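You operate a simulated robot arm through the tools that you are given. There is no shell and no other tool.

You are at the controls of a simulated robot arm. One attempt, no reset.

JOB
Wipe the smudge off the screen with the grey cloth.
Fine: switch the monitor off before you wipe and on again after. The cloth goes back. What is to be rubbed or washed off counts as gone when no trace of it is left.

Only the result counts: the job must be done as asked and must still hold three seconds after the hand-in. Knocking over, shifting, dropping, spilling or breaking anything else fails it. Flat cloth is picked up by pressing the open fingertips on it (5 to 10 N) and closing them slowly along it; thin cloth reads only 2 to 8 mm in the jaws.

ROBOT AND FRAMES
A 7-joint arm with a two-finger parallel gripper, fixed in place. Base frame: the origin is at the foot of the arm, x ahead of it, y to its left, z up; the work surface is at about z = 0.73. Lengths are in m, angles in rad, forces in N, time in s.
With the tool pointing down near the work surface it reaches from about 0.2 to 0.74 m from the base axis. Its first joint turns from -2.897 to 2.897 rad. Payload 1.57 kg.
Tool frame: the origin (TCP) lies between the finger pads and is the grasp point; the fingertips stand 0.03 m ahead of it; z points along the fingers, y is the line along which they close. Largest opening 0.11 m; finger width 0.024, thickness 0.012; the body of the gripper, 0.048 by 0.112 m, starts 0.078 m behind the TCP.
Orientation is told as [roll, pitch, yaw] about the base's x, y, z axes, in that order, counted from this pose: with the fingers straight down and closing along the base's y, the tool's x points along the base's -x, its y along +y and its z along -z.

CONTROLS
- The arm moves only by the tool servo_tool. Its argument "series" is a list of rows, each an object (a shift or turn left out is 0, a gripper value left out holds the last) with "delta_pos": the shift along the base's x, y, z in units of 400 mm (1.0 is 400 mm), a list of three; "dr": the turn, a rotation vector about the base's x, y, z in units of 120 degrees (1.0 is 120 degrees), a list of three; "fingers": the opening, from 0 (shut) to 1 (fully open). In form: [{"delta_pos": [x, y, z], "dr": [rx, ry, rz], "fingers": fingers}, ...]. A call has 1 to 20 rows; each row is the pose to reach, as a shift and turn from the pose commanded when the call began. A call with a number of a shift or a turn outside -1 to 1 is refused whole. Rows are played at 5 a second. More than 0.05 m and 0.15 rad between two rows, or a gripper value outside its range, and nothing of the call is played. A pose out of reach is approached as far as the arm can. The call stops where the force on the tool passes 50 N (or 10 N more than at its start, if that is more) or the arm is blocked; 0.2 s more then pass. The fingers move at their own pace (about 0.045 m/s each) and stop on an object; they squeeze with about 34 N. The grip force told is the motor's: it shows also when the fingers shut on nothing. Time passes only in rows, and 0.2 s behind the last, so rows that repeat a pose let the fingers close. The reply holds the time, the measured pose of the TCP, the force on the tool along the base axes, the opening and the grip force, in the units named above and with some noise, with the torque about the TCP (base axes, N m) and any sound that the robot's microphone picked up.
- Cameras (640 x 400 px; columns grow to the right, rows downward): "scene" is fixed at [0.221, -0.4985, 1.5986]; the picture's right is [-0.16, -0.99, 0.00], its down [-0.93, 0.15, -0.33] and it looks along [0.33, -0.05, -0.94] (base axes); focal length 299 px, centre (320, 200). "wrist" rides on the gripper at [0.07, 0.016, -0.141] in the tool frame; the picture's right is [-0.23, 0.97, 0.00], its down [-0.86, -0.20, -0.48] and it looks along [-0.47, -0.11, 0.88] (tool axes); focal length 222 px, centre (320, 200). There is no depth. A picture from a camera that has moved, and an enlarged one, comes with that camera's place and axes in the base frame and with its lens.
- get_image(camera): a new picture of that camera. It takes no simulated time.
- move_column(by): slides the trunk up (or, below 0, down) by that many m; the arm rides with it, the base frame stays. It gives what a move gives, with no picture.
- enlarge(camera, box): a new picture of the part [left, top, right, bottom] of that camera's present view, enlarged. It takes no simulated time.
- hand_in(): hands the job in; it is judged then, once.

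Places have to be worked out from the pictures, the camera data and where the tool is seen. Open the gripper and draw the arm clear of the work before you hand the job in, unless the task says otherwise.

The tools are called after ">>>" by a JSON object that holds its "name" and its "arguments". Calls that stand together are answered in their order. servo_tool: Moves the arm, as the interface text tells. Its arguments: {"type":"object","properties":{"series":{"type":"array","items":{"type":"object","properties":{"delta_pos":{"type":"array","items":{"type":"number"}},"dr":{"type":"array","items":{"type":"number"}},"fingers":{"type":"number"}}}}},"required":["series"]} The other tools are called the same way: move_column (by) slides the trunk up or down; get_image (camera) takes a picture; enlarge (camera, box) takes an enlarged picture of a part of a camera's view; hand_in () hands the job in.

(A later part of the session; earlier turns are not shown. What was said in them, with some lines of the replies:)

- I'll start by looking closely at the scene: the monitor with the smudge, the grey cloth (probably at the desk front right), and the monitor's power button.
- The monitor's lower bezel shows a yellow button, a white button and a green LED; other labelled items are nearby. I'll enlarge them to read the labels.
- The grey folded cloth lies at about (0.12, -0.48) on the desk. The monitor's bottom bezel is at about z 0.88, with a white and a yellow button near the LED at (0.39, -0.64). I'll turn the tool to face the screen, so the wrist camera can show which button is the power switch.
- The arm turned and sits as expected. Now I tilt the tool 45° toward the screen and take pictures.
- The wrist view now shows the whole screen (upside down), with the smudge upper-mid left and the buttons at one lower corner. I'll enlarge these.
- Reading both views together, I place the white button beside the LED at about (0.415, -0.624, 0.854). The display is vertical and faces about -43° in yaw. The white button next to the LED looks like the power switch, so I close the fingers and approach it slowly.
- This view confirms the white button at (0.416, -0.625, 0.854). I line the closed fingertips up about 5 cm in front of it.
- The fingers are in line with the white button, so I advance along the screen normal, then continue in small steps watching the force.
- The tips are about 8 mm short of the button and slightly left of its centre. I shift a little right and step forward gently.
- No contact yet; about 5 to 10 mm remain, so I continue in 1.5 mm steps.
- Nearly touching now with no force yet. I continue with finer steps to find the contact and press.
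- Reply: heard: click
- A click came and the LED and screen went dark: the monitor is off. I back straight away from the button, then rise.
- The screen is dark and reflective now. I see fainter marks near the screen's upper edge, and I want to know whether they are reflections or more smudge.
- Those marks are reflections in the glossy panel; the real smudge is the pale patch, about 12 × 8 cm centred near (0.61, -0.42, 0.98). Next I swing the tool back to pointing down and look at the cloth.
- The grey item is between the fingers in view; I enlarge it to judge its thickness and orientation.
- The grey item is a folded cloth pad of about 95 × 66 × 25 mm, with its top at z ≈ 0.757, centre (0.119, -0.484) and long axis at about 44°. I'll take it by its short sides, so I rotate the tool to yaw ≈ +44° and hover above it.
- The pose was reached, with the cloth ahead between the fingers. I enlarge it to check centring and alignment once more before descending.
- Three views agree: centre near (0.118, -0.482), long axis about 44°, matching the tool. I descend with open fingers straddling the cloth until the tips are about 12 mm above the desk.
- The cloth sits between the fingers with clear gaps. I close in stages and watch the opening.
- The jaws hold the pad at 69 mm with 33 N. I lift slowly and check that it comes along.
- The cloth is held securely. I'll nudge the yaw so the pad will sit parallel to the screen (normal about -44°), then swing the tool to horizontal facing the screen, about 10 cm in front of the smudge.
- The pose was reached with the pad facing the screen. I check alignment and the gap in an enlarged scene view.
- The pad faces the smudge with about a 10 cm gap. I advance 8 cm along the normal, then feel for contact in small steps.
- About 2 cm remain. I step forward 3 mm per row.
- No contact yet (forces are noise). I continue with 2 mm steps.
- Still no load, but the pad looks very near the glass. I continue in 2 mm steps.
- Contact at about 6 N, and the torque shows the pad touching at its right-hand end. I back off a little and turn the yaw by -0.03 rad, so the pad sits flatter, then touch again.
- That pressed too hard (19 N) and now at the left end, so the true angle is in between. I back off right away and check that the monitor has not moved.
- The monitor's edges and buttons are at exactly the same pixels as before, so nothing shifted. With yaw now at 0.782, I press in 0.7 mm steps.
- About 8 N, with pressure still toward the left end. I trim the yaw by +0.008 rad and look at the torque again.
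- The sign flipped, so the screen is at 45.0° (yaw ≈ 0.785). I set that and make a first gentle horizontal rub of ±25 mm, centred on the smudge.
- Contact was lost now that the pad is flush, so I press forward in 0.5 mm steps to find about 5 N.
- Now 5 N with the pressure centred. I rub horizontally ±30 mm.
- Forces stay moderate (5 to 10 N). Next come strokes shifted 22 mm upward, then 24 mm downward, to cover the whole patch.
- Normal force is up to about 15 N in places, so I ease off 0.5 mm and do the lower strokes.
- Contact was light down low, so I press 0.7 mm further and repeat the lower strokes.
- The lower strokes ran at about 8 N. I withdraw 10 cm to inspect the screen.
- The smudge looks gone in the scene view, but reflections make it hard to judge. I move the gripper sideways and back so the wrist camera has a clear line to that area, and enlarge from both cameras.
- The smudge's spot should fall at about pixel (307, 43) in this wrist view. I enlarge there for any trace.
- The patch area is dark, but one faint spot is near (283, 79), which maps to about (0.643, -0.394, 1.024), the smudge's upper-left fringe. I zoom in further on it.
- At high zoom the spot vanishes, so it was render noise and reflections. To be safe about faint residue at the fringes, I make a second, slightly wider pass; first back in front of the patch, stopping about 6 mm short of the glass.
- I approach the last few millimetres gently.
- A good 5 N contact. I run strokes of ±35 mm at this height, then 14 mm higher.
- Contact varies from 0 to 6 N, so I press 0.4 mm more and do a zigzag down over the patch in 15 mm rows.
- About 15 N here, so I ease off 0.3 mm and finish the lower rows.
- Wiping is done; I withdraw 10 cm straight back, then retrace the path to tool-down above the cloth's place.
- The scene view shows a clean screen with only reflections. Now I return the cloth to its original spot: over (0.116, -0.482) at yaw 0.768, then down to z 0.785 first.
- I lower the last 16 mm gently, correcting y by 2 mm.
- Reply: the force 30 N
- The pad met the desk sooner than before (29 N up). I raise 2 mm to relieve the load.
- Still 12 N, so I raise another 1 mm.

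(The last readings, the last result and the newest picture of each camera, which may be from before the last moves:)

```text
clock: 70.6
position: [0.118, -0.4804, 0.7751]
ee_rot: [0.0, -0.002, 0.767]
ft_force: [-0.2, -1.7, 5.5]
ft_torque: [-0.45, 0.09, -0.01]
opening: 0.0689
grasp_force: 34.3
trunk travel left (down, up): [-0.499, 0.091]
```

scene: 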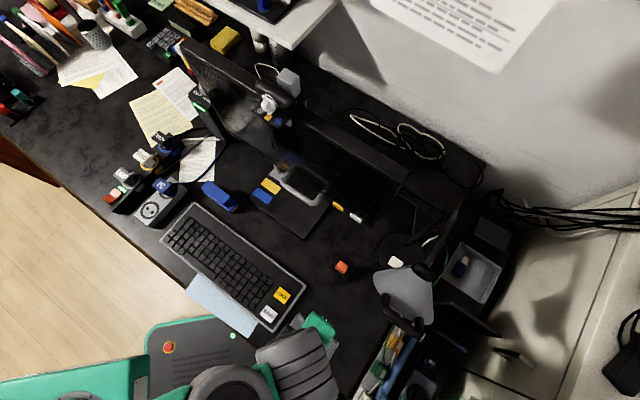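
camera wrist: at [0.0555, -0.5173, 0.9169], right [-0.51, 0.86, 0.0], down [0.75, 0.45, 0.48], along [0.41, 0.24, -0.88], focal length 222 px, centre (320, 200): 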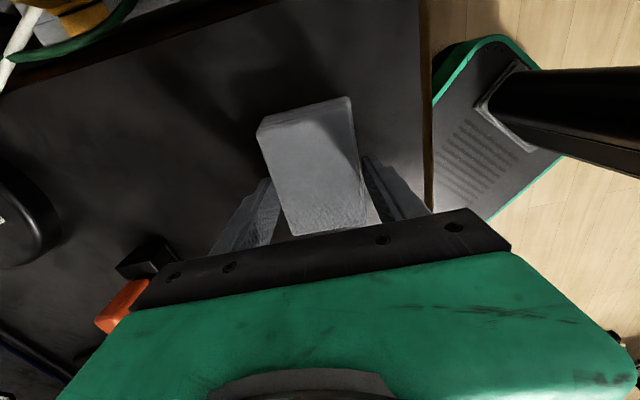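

Load is down to about 5 N with the pad resting on the desk. I open the fingers slowly.

>>> {"name": "servo_tool", "arguments": {"series": [{"delta_pos": [0, 0, 0.001], "fingers": 0.66}, {"delta_pos": [0, 0, 0.001], "fingers": 0.72}, {"delta_pos": [0, 0, 0.001], "fingers": 0.8}, {"delta_pos": [0, 0, 0.001], "fingers": 0.9}, {"delta_pos": [0, 0, 0.001], "fingers": 1.0}, {"delta_pos": [0, 0, 0.001], "fingers": 1.0}]}}

>>> {"name": "get_image", "arguments": {"camera": "wrist"}}

```text
clock: 72.0
position: [0.1181, -0.481, 0.7747]
ee_rot: [-0.002, 0.001, 0.768]
ft_force: [0.2, -0.9, -0.3]
ft_torque: [0.0, -0.03, 0.0]
opening: 0.11
grasp_force: 0.1
trunk travel left (down, up): [-0.499, 0.091]
```

```text
taken
camera wrist: at [0.0559, -0.5177, 0.918], right [-0.51, 0.86, 0.0], down [0.75, 0.45, 0.48], along [0.41, 0.24, -0.88], focal length 222 px, centre (320, 200)
```

wrist: 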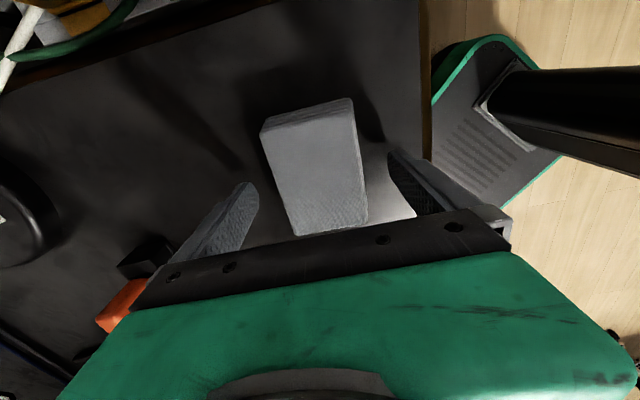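

The cloth is free and lies where it was. I rise straight up and compare with the starting picture.

>>> {"name": "servo_tool", "arguments": {"series": [{"delta_pos": [0, 0, 0.05]}, {"delta_pos": [0, 0, 0.13]}, {"delta_pos": [0, 0, 0.23]}, {"delta_pos": [0, 0, 0.33]}, {"delta_pos": [0, 0, 0.43]}, {"delta_pos": [-0.05, 0.1, 0.45]}, {"delta_pos": [-0.1, 0.2, 0.45]}, {"delta_pos": [-0.14, 0.27, 0.45]}]}}

>>> {"name": "get_image", "arguments": {"camera": "scene"}}

>>> {"name": "enlarge", "arguments": {"camera": "scene", "box": [280, 310, 360, 390]}}

```text
clock: 73.8
position: [0.0592, -0.3724, 0.9589]
ee_rot: [-0.004, 0.0, 0.768]
ft_force: [-0.1, 0.8, 0.3]
ft_torque: [-0.01, -0.01, -0.01]
opening: 0.1101
grasp_force: 0.1
trunk travel left (down, up): [-0.499, 0.091]
```

```text
taken
```

scene: 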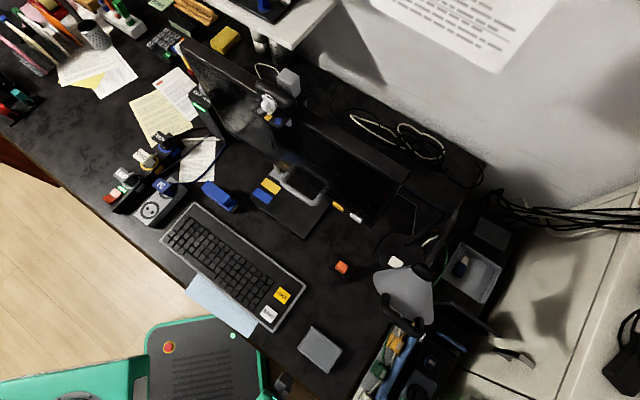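

```text
5.00 times, centred on (320, 350) of scene
camera zoom: at [0.221, -0.4985, 1.5986], right [-0.16, -0.99, 0.0], down [-0.93, 0.15, -0.33], along [0.33, -0.05, -0.94], focal length 1494 px, centre (320, -550)
```

zoom: 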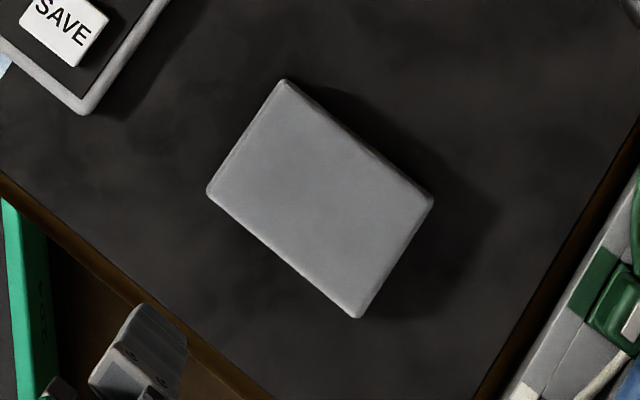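

The cloth is back at exactly its original pixels. Next I turn the tool back toward the monitor, to inspect the screen with the wrist camera before switching it on.

>>> {"name": "servo_tool", "arguments": {"series": [{"delta_pos": [0.05, 0.0, 0.02], "dr": [0, 0, -0.065]}, {"delta_pos": [0.1, 0.0, 0.04], "dr": [0, 0, -0.13]}, {"delta_pos": [0.16, 0.0, 0.06], "dr": [0, 0, -0.195]}, {"delta_pos": [0.22, 0.0, 0.08], "dr": [0, 0, -0.26]}, {"delta_pos": [0.28, 0.0, 0.1], "dr": [0, 0, -0.325]}, {"delta_pos": [0.34, 0.0, 0.12], "dr": [0, 0, -0.39]}, {"delta_pos": [0.4, 0.0, 0.14], "dr": [0, 0, -0.455]}, {"delta_pos": [0.46, -0.02, 0.16], "dr": [0, 0, -0.52]}, {"delta_pos": [0.52, -0.04, 0.18], "dr": [0, 0, -0.585]}, {"delta_pos": [0.56, -0.06, 0.2], "dr": [0, 0, -0.65]}, {"delta_pos": [0.6, -0.08, 0.22], "dr": [0, 0, -0.714]}]}}

>>> {"name": "servo_tool", "arguments": {"series": [{"delta_pos": [0, 0, 0], "dr": [-0.045, -0.05, 0], "fingers": 0}, {"delta_pos": [0, 0, 0], "dr": [-0.09, -0.1, 0], "fingers": 0}, {"delta_pos": [0, 0, 0], "dr": [-0.135, -0.15, 0], "fingers": 0}, {"delta_pos": [0, 0, 0], "dr": [-0.18, -0.2, 0], "fingers": 0}, {"delta_pos": [0, 0, 0], "dr": [-0.225, -0.25, 0], "fingers": 0}, {"delta_pos": [0, 0, 0], "dr": [-0.27, -0.3, 0], "fingers": 0}, {"delta_pos": [0, 0, 0], "dr": [-0.315, -0.35, 0], "fingers": 0}, {"delta_pos": [0, 0, 0], "dr": [-0.35, -0.392, 0], "fingers": 0}]}}

>>> {"name": "get_image", "arguments": {"camera": "wrist"}}

>>> {"name": "get_image", "arguments": {"camera": "scene"}}

```text
clock: 76.2
position: [0.3031, -0.4033, 1.0448]
ee_rot: [-0.001, 0.0, -0.73]
ft_force: [0.1, 0.1, 0.8]
ft_torque: [-0.01, 0.0, -0.03]
opening: 0.1097
grasp_force: 0.0
trunk travel left (down, up): [-0.499, 0.091]
```

```text
clock: 78.0
position: [0.3007, -0.4056, 1.0456]
ee_rot: [-0.005, -1.104, -0.726]
ft_force: [0.0, 0.4, 0.4]
ft_torque: [0.04, -0.03, -0.01]
opening: 0.0
grasp_force: 21.4
trunk travel left (down, up): [-0.499, 0.091]
```

```text
taken
camera wrist: at [0.1945, -0.2876, 1.0468], right [0.73, 0.66, 0.2], down [-0.16, -0.12, 0.98], along [0.67, -0.74, 0.02], focal length 222 px, centre (320, 200)
```

wrist: 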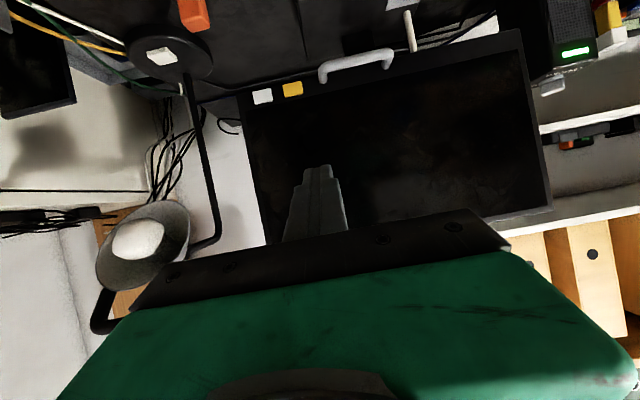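

```text
taken
```

scene: 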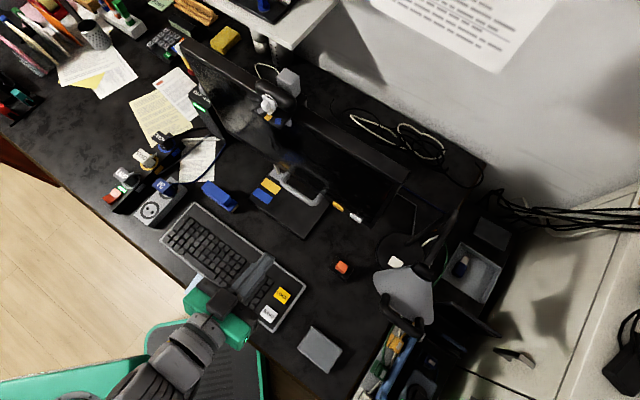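

The wrist view shows a clean dark screen. I enlarge the former smudge area to look for any trace.

>>> {"name": "enlarge", "arguments": {"camera": "wrist", "box": [350, 70, 550, 200]}}

>>> {"name": "enlarge", "arguments": {"camera": "wrist", "box": [410, 90, 490, 150]}}

>>> {"name": "enlarge", "arguments": {"camera": "scene", "box": [300, 170, 400, 240]}}

```text
3.08 times, centred on (450, 135) of wrist
camera zoom: at [0.1945, -0.2876, 1.0468], right [0.73, 0.66, 0.2], down [-0.16, -0.12, 0.98], along [0.67, -0.74, 0.02], focal length 684 px, centre (-80, 400)
```

zoom: 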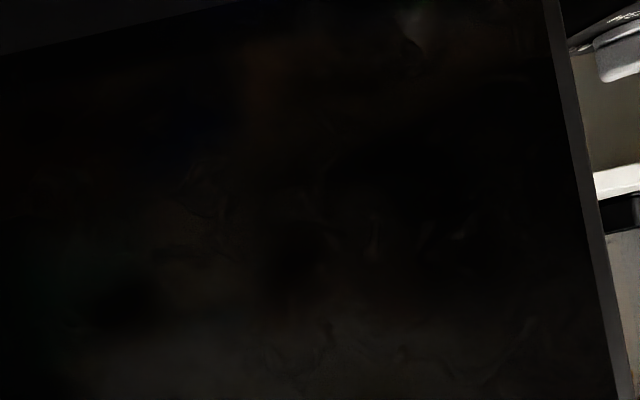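

```text
6.67 times, centred on (450, 120) of wrist
camera zoom: at [0.1945, -0.2876, 1.0468], right [0.73, 0.66, 0.2], down [-0.16, -0.12, 0.98], along [0.67, -0.74, 0.02], focal length 1481 px, centre (-547, 733)
```

zoom: 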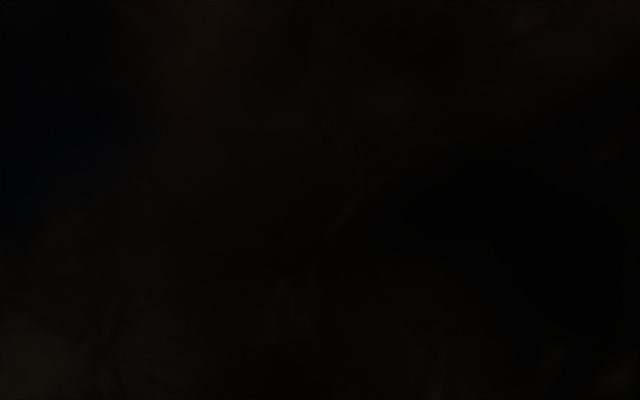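

```text
5.71 times, centred on (350, 205) of scene
camera zoom: at [0.221, -0.4985, 1.5986], right [-0.16, -0.99, 0.0], down [-0.93, 0.15, -0.33], along [0.33, -0.05, -0.94], focal length 1707 px, centre (149, 171)
```

zoom: 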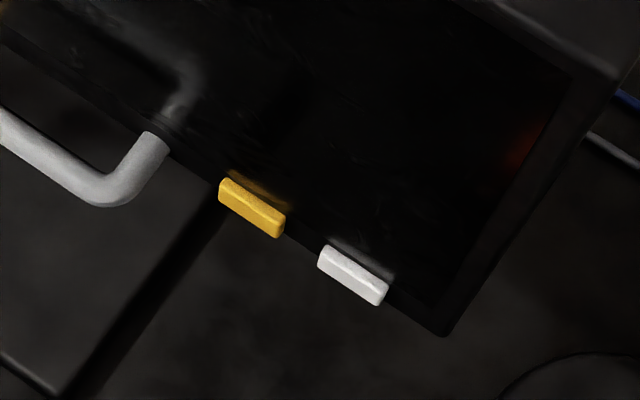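

The former smudge area shows nothing but faint reflections, and the buttons are in their places. Now I bring the closed fingertips 5 cm in front of the white power button, along the same line as before.

>>> {"name": "servo_tool", "arguments": {"series": [{"delta_pos": [0.0205, -0.0693, -0.0775]}, {"delta_pos": [0.041, -0.1387, -0.155]}, {"delta_pos": [0.0615, -0.208, -0.2325]}, {"delta_pos": [0.082, -0.2773, -0.31]}, {"delta_pos": [0.1025, -0.3467, -0.3875]}, {"delta_pos": [0.123, -0.416, -0.465]}, {"delta_pos": [0.123, -0.416, -0.465]}]}}

>>> {"name": "enlarge", "arguments": {"camera": "scene", "box": [290, 180, 410, 260]}}

```text
clock: 79.6
position: [0.3477, -0.574, 0.8591]
ee_rot: [-0.004, -1.099, -0.723]
ft_force: [-0.4, -0.5, -0.2]
ft_torque: [0.04, 0.03, 0.01]
opening: 0.0001
grasp_force: 21.3
trunk travel left (down, up): [-0.499, 0.091]
```

```text
5.00 times, centred on (350, 220) of scene
camera zoom: at [0.221, -0.4985, 1.5986], right [-0.16, -0.99, 0.0], down [-0.93, 0.15, -0.33], along [0.33, -0.05, -0.94], focal length 1494 px, centre (170, 100)
```

zoom: 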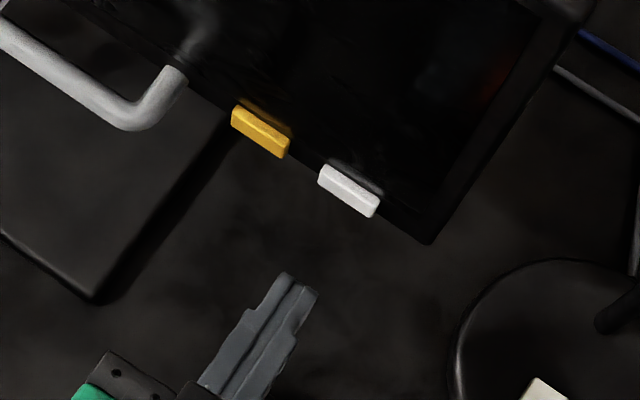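

The fingertips are in line. I advance about 4 cm toward the earlier press point, stopping about 1 cm short.

>>> {"name": "servo_tool", "arguments": {"series": [{"delta_pos": [0.04, -0.032, 0]}, {"delta_pos": [0.08, -0.0645, 0]}, {"delta_pos": [0.08, -0.0645, 0]}]}}

>>> {"name": "enlarge", "arguments": {"camera": "scene", "box": [290, 180, 410, 260]}}

```text
clock: 80.4
position: [0.381, -0.5974, 0.8576]
ee_rot: [-0.006, -1.099, -0.726]
ft_force: [0.2, 0.9, 0.1]
ft_torque: [-0.01, 0.01, -0.02]
opening: 0.0003
grasp_force: 21.1
trunk travel left (down, up): [-0.499, 0.091]
```

```text
5.00 times, centred on (350, 220) of scene
camera zoom: at [0.221, -0.4985, 1.5986], right [-0.16, -0.99, 0.0], down [-0.93, 0.15, -0.33], along [0.33, -0.05, -0.94], focal length 1494 px, centre (170, 100)
```

zoom: 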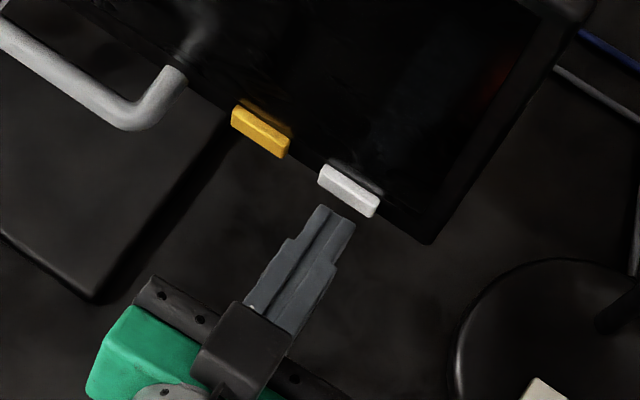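

About 8 mm to go; I step forward with small moves, shading 2 mm to the right to centre on the button.

>>> {"name": "servo_tool", "arguments": {"series": [{"delta_pos": [0.0001, -0.007, 0]}, {"delta_pos": [0.0037, -0.0105, 0]}, {"delta_pos": [0.0073, -0.014, 0]}]}}

```text
clock: 81.2
position: [0.3845, -0.6044, 0.8571]
ee_rot: [-0.004, -1.1, -0.725]
ft_force: [0.6, 0.1, 0.4]
ft_torque: [0.0, -0.02, -0.01]
opening: 0.0
grasp_force: 21.5
trunk travel left (down, up): [-0.499, 0.091]
```

>>> {"name": "servo_tool", "arguments": {"series": [{"delta_pos": [0.0027, -0.0026, 0]}, {"delta_pos": [0.0054, -0.0052, 0]}]}}

>>> {"name": "enlarge", "arguments": {"camera": "scene", "box": [290, 180, 410, 260]}}

```text
clock: 81.8
position: [0.3873, -0.6058, 0.8595]
ee_rot: [-0.005, -1.101, -0.725]
ft_force: [-1.8, 0.6, -0.4]
ft_torque: [-0.01, 0.02, -0.02]
opening: 0.0
grasp_force: 21.2
trunk travel left (down, up): [-0.499, 0.091]
heard: click
```

```text
5.00 times, centred on (350, 220) of scene
camera zoom: at [0.221, -0.4985, 1.5986], right [-0.16, -0.99, 0.0], down [-0.93, 0.15, -0.33], along [0.33, -0.05, -0.94], focal length 1494 px, centre (170, 100)
```

zoom: 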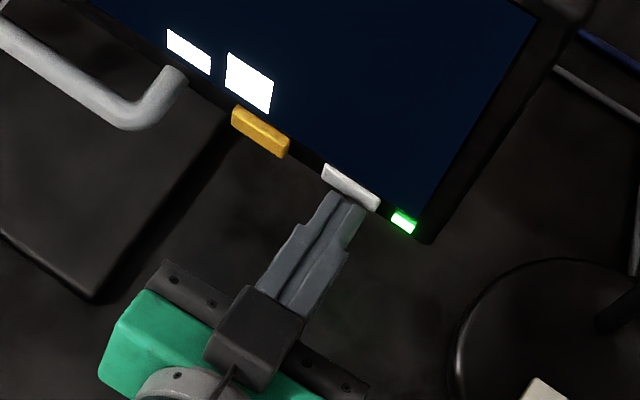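

A click: the LED is green and the display is lit again. I retreat straight back, rise, and inspect the lit screen.

>>> {"name": "servo_tool", "arguments": {"series": [{"delta_pos": [-0.0183, 0.017, 0]}, {"delta_pos": [-0.055, 0.051, 0]}, {"delta_pos": [-0.11, 0.102, 0.01]}, {"delta_pos": [-0.165, 0.153, 0.05]}, {"delta_pos": [-0.2, 0.22, 0.13]}, {"delta_pos": [-0.21, 0.29, 0.23]}, {"delta_pos": [-0.215, 0.36, 0.33]}, {"delta_pos": [-0.215, 0.43, 0.43]}, {"delta_pos": [-0.215, 0.5, 0.52]}]}}

>>> {"name": "get_image", "arguments": {"camera": "wrist"}}

>>> {"name": "get_image", "arguments": {"camera": "scene"}}

```text
clock: 83.8
position: [0.3023, -0.4046, 1.066]
ee_rot: [-0.005, -1.097, -0.727]
ft_force: [-0.7, -0.1, 0.9]
ft_torque: [0.02, 0.02, 0.02]
opening: 0.0
grasp_force: 21.6
trunk travel left (down, up): [-0.499, 0.091]
```

```text
taken
camera wrist: at [0.1957, -0.2869, 1.069], right [0.73, 0.66, 0.2], down [-0.16, -0.12, 0.98], along [0.67, -0.74, 0.02], focal length 222 px, centre (320, 200)
```

wrist: 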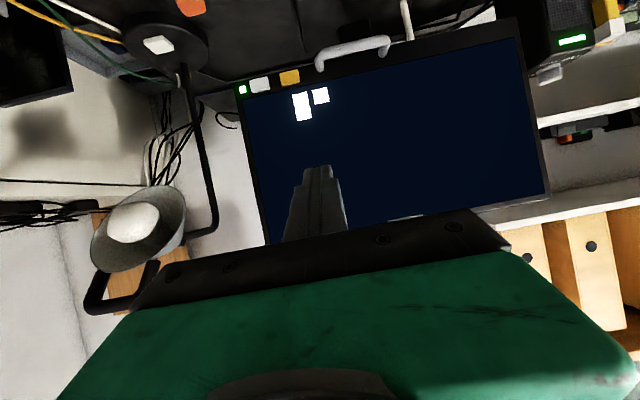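

```text
taken
```

scene: 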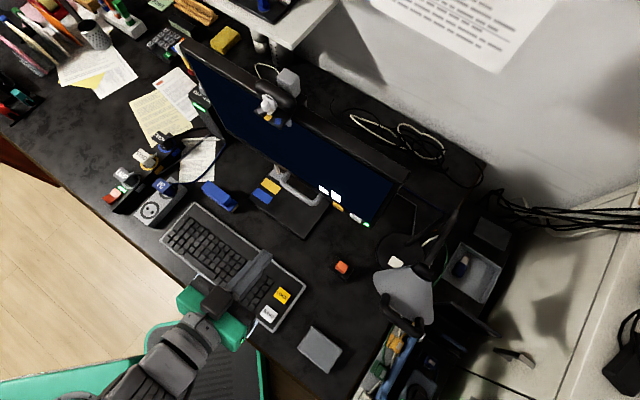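

The display is on with the same content, and no smudge is visible. I enlarge the wiped area and the monitor's surroundings for a final check.

>>> {"name": "enlarge", "arguments": {"camera": "wrist", "box": [340, 40, 550, 210]}}

>>> {"name": "enlarge", "arguments": {"camera": "scene", "box": [170, 30, 420, 240]}}

>>> {"name": "enlarge", "arguments": {"camera": "scene", "box": [230, 60, 340, 130]}}

>>> {"name": "enlarge", "arguments": {"camera": "scene", "box": [240, 150, 350, 220]}}

>>> {"name": "enlarge", "arguments": {"camera": "scene", "box": [225, 100, 295, 150]}}

```text
2.35 times, centred on (445, 125) of wrist
camera zoom: at [0.1957, -0.2869, 1.069], right [0.73, 0.66, 0.2], down [-0.16, -0.12, 0.98], along [0.67, -0.74, 0.02], focal length 523 px, centre (26, 376)
```

zoom: 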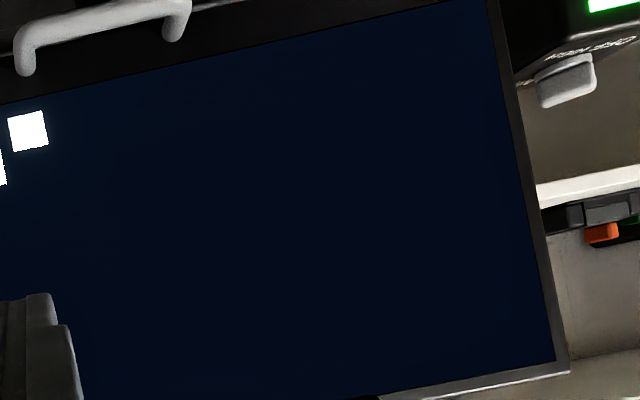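

```text
1.90 times, centred on (295, 135) of scene
camera zoom: at [0.221, -0.4985, 1.5986], right [-0.16, -0.99, 0.0], down [-0.93, 0.15, -0.33], along [0.33, -0.05, -0.94], focal length 569 px, centre (368, 324)
```

zoom: 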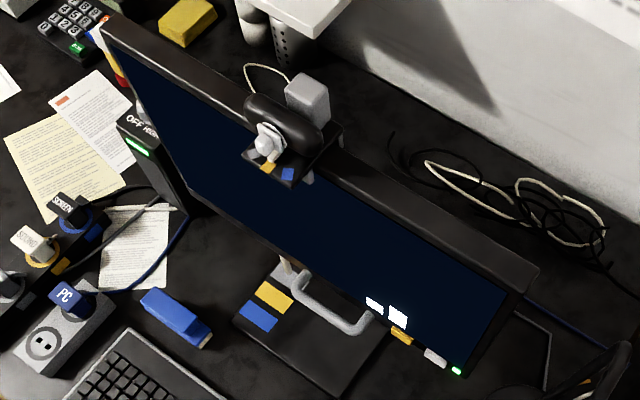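

```text
5.71 times, centred on (285, 95) of scene
camera zoom: at [0.221, -0.4985, 1.5986], right [-0.16, -0.99, 0.0], down [-0.93, 0.15, -0.33], along [0.33, -0.05, -0.94], focal length 1707 px, centre (520, 800)
```

zoom: 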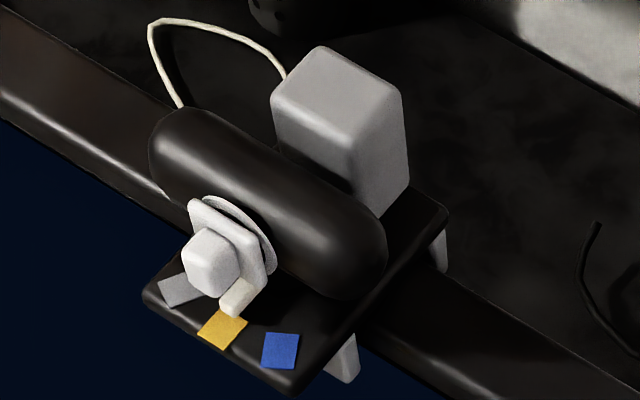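

```text
5.71 times, centred on (295, 185) of scene
camera zoom: at [0.221, -0.4985, 1.5986], right [-0.16, -0.99, 0.0], down [-0.93, 0.15, -0.33], along [0.33, -0.05, -0.94], focal length 1707 px, centre (463, 286)
```

zoom: 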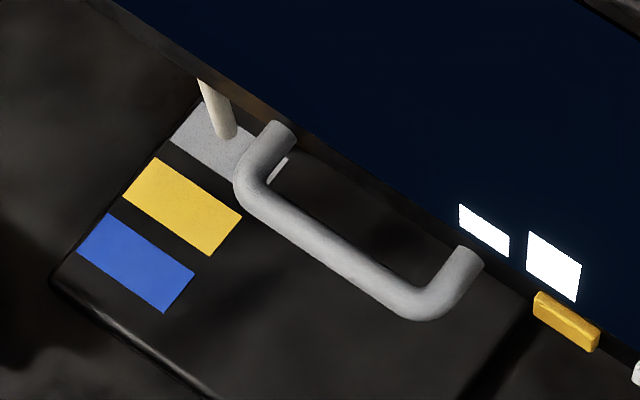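

```text
8.00 times, centred on (260, 125) of scene
camera zoom: at [0.221, -0.4985, 1.5986], right [-0.16, -0.99, 0.0], down [-0.93, 0.15, -0.33], along [0.33, -0.05, -0.94], focal length 2390 px, centre (800, 800)
```

zoom: 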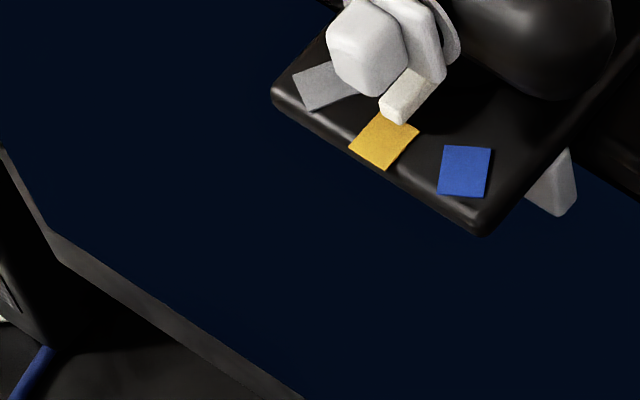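

The lit screen is spotless, the stand and its marks are unmoved, and the cloth is in place. I return the tool to pointing down, open the gripper and draw clear.

>>> {"name": "servo_tool", "arguments": {"series": [{"delta_pos": [0, 0.02, 0.04], "dr": [0.0437, 0.049, 0], "fingers": 0}, {"delta_pos": [0, 0.04, 0.08], "dr": [0.0874, 0.098, 0], "fingers": 0.5}, {"delta_pos": [0, 0.06, 0.12], "dr": [0.131, 0.147, 0], "fingers": 1}, {"delta_pos": [0, 0.08, 0.16], "dr": [0.1748, 0.196, 0], "fingers": 1}, {"delta_pos": [0, 0.1, 0.2], "dr": [0.2184, 0.245, 0], "fingers": 1}, {"delta_pos": [0, 0.12, 0.24], "dr": [0.262, 0.294, 0], "fingers": 1}, {"delta_pos": [0, 0.14, 0.28], "dr": [0.306, 0.343, 0], "fingers": 1}, {"delta_pos": [0, 0.16, 0.3], "dr": [0.3495, 0.392, 0], "fingers": 1}, {"delta_pos": [0, 0.16, 0.3], "dr": [0.3495, 0.392, 0], "fingers": 1}]}}

>>> {"name": "get_image", "arguments": {"camera": "scene"}}

>>> {"name": "enlarge", "arguments": {"camera": "scene", "box": [260, 170, 520, 400]}}

```text
clock: 85.8
position: [0.3017, -0.3414, 1.1859]
ee_rot: [0.002, 0.0, -0.726]
ft_force: [0.0, -0.3, -0.5]
ft_torque: [0.0, 0.04, -0.01]
opening: 0.11
grasp_force: 0.0
trunk travel left (down, up): [-0.499, 0.091]
```

```text
taken
```

scene: 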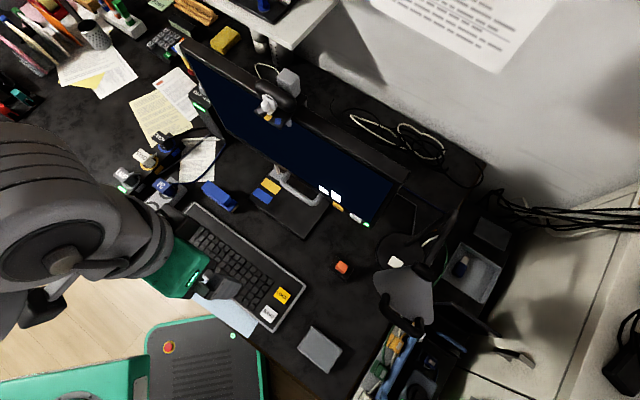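

```text
1.74 times, centred on (390, 285) of scene
camera zoom: at [0.221, -0.4985, 1.5986], right [-0.16, -0.99, 0.0], down [-0.93, 0.15, -0.33], along [0.33, -0.05, -0.94], focal length 520 px, centre (198, 52)
```

zoom: 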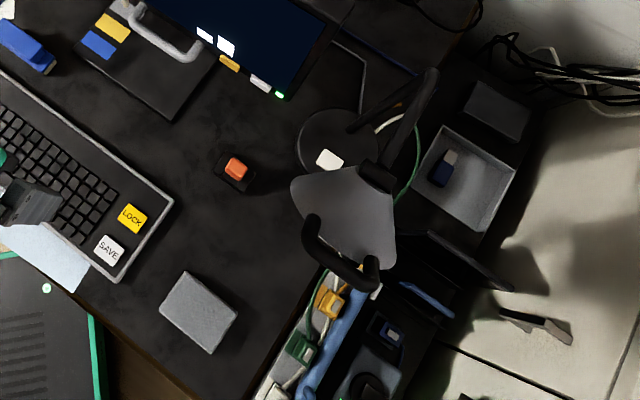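

The screen is clean and lit with its LED green, the cloth is back in its original place, and everything else matches the starting picture. The gripper is open and clear of the work, so I hand the job in.

>>> {"name": "hand_in", "arguments": {}}

```text
The job is handed in.
```

The smudge is off the screen. I switched the monitor off before wiping and on again afterwards. Enlarged views of the wiped area, with the screen off and then lit, show no trace of it.

- **Monitor:** I pressed the white button beside the LED each time and heard a click. The LED is green and the display shows the same content as before.
- **Cloth:** It lies where it started; its corners match the first picture.
- **Tilt:** The wiping pressure tipped the screen's top forward by about 0.6°, roughly 2 mm at the top edge. I left it, because pushing it back risked moving it more. The stand did not move.
- **Everything else:** I saw nothing else shifted. The gripper is open and the arm is drawn clear.
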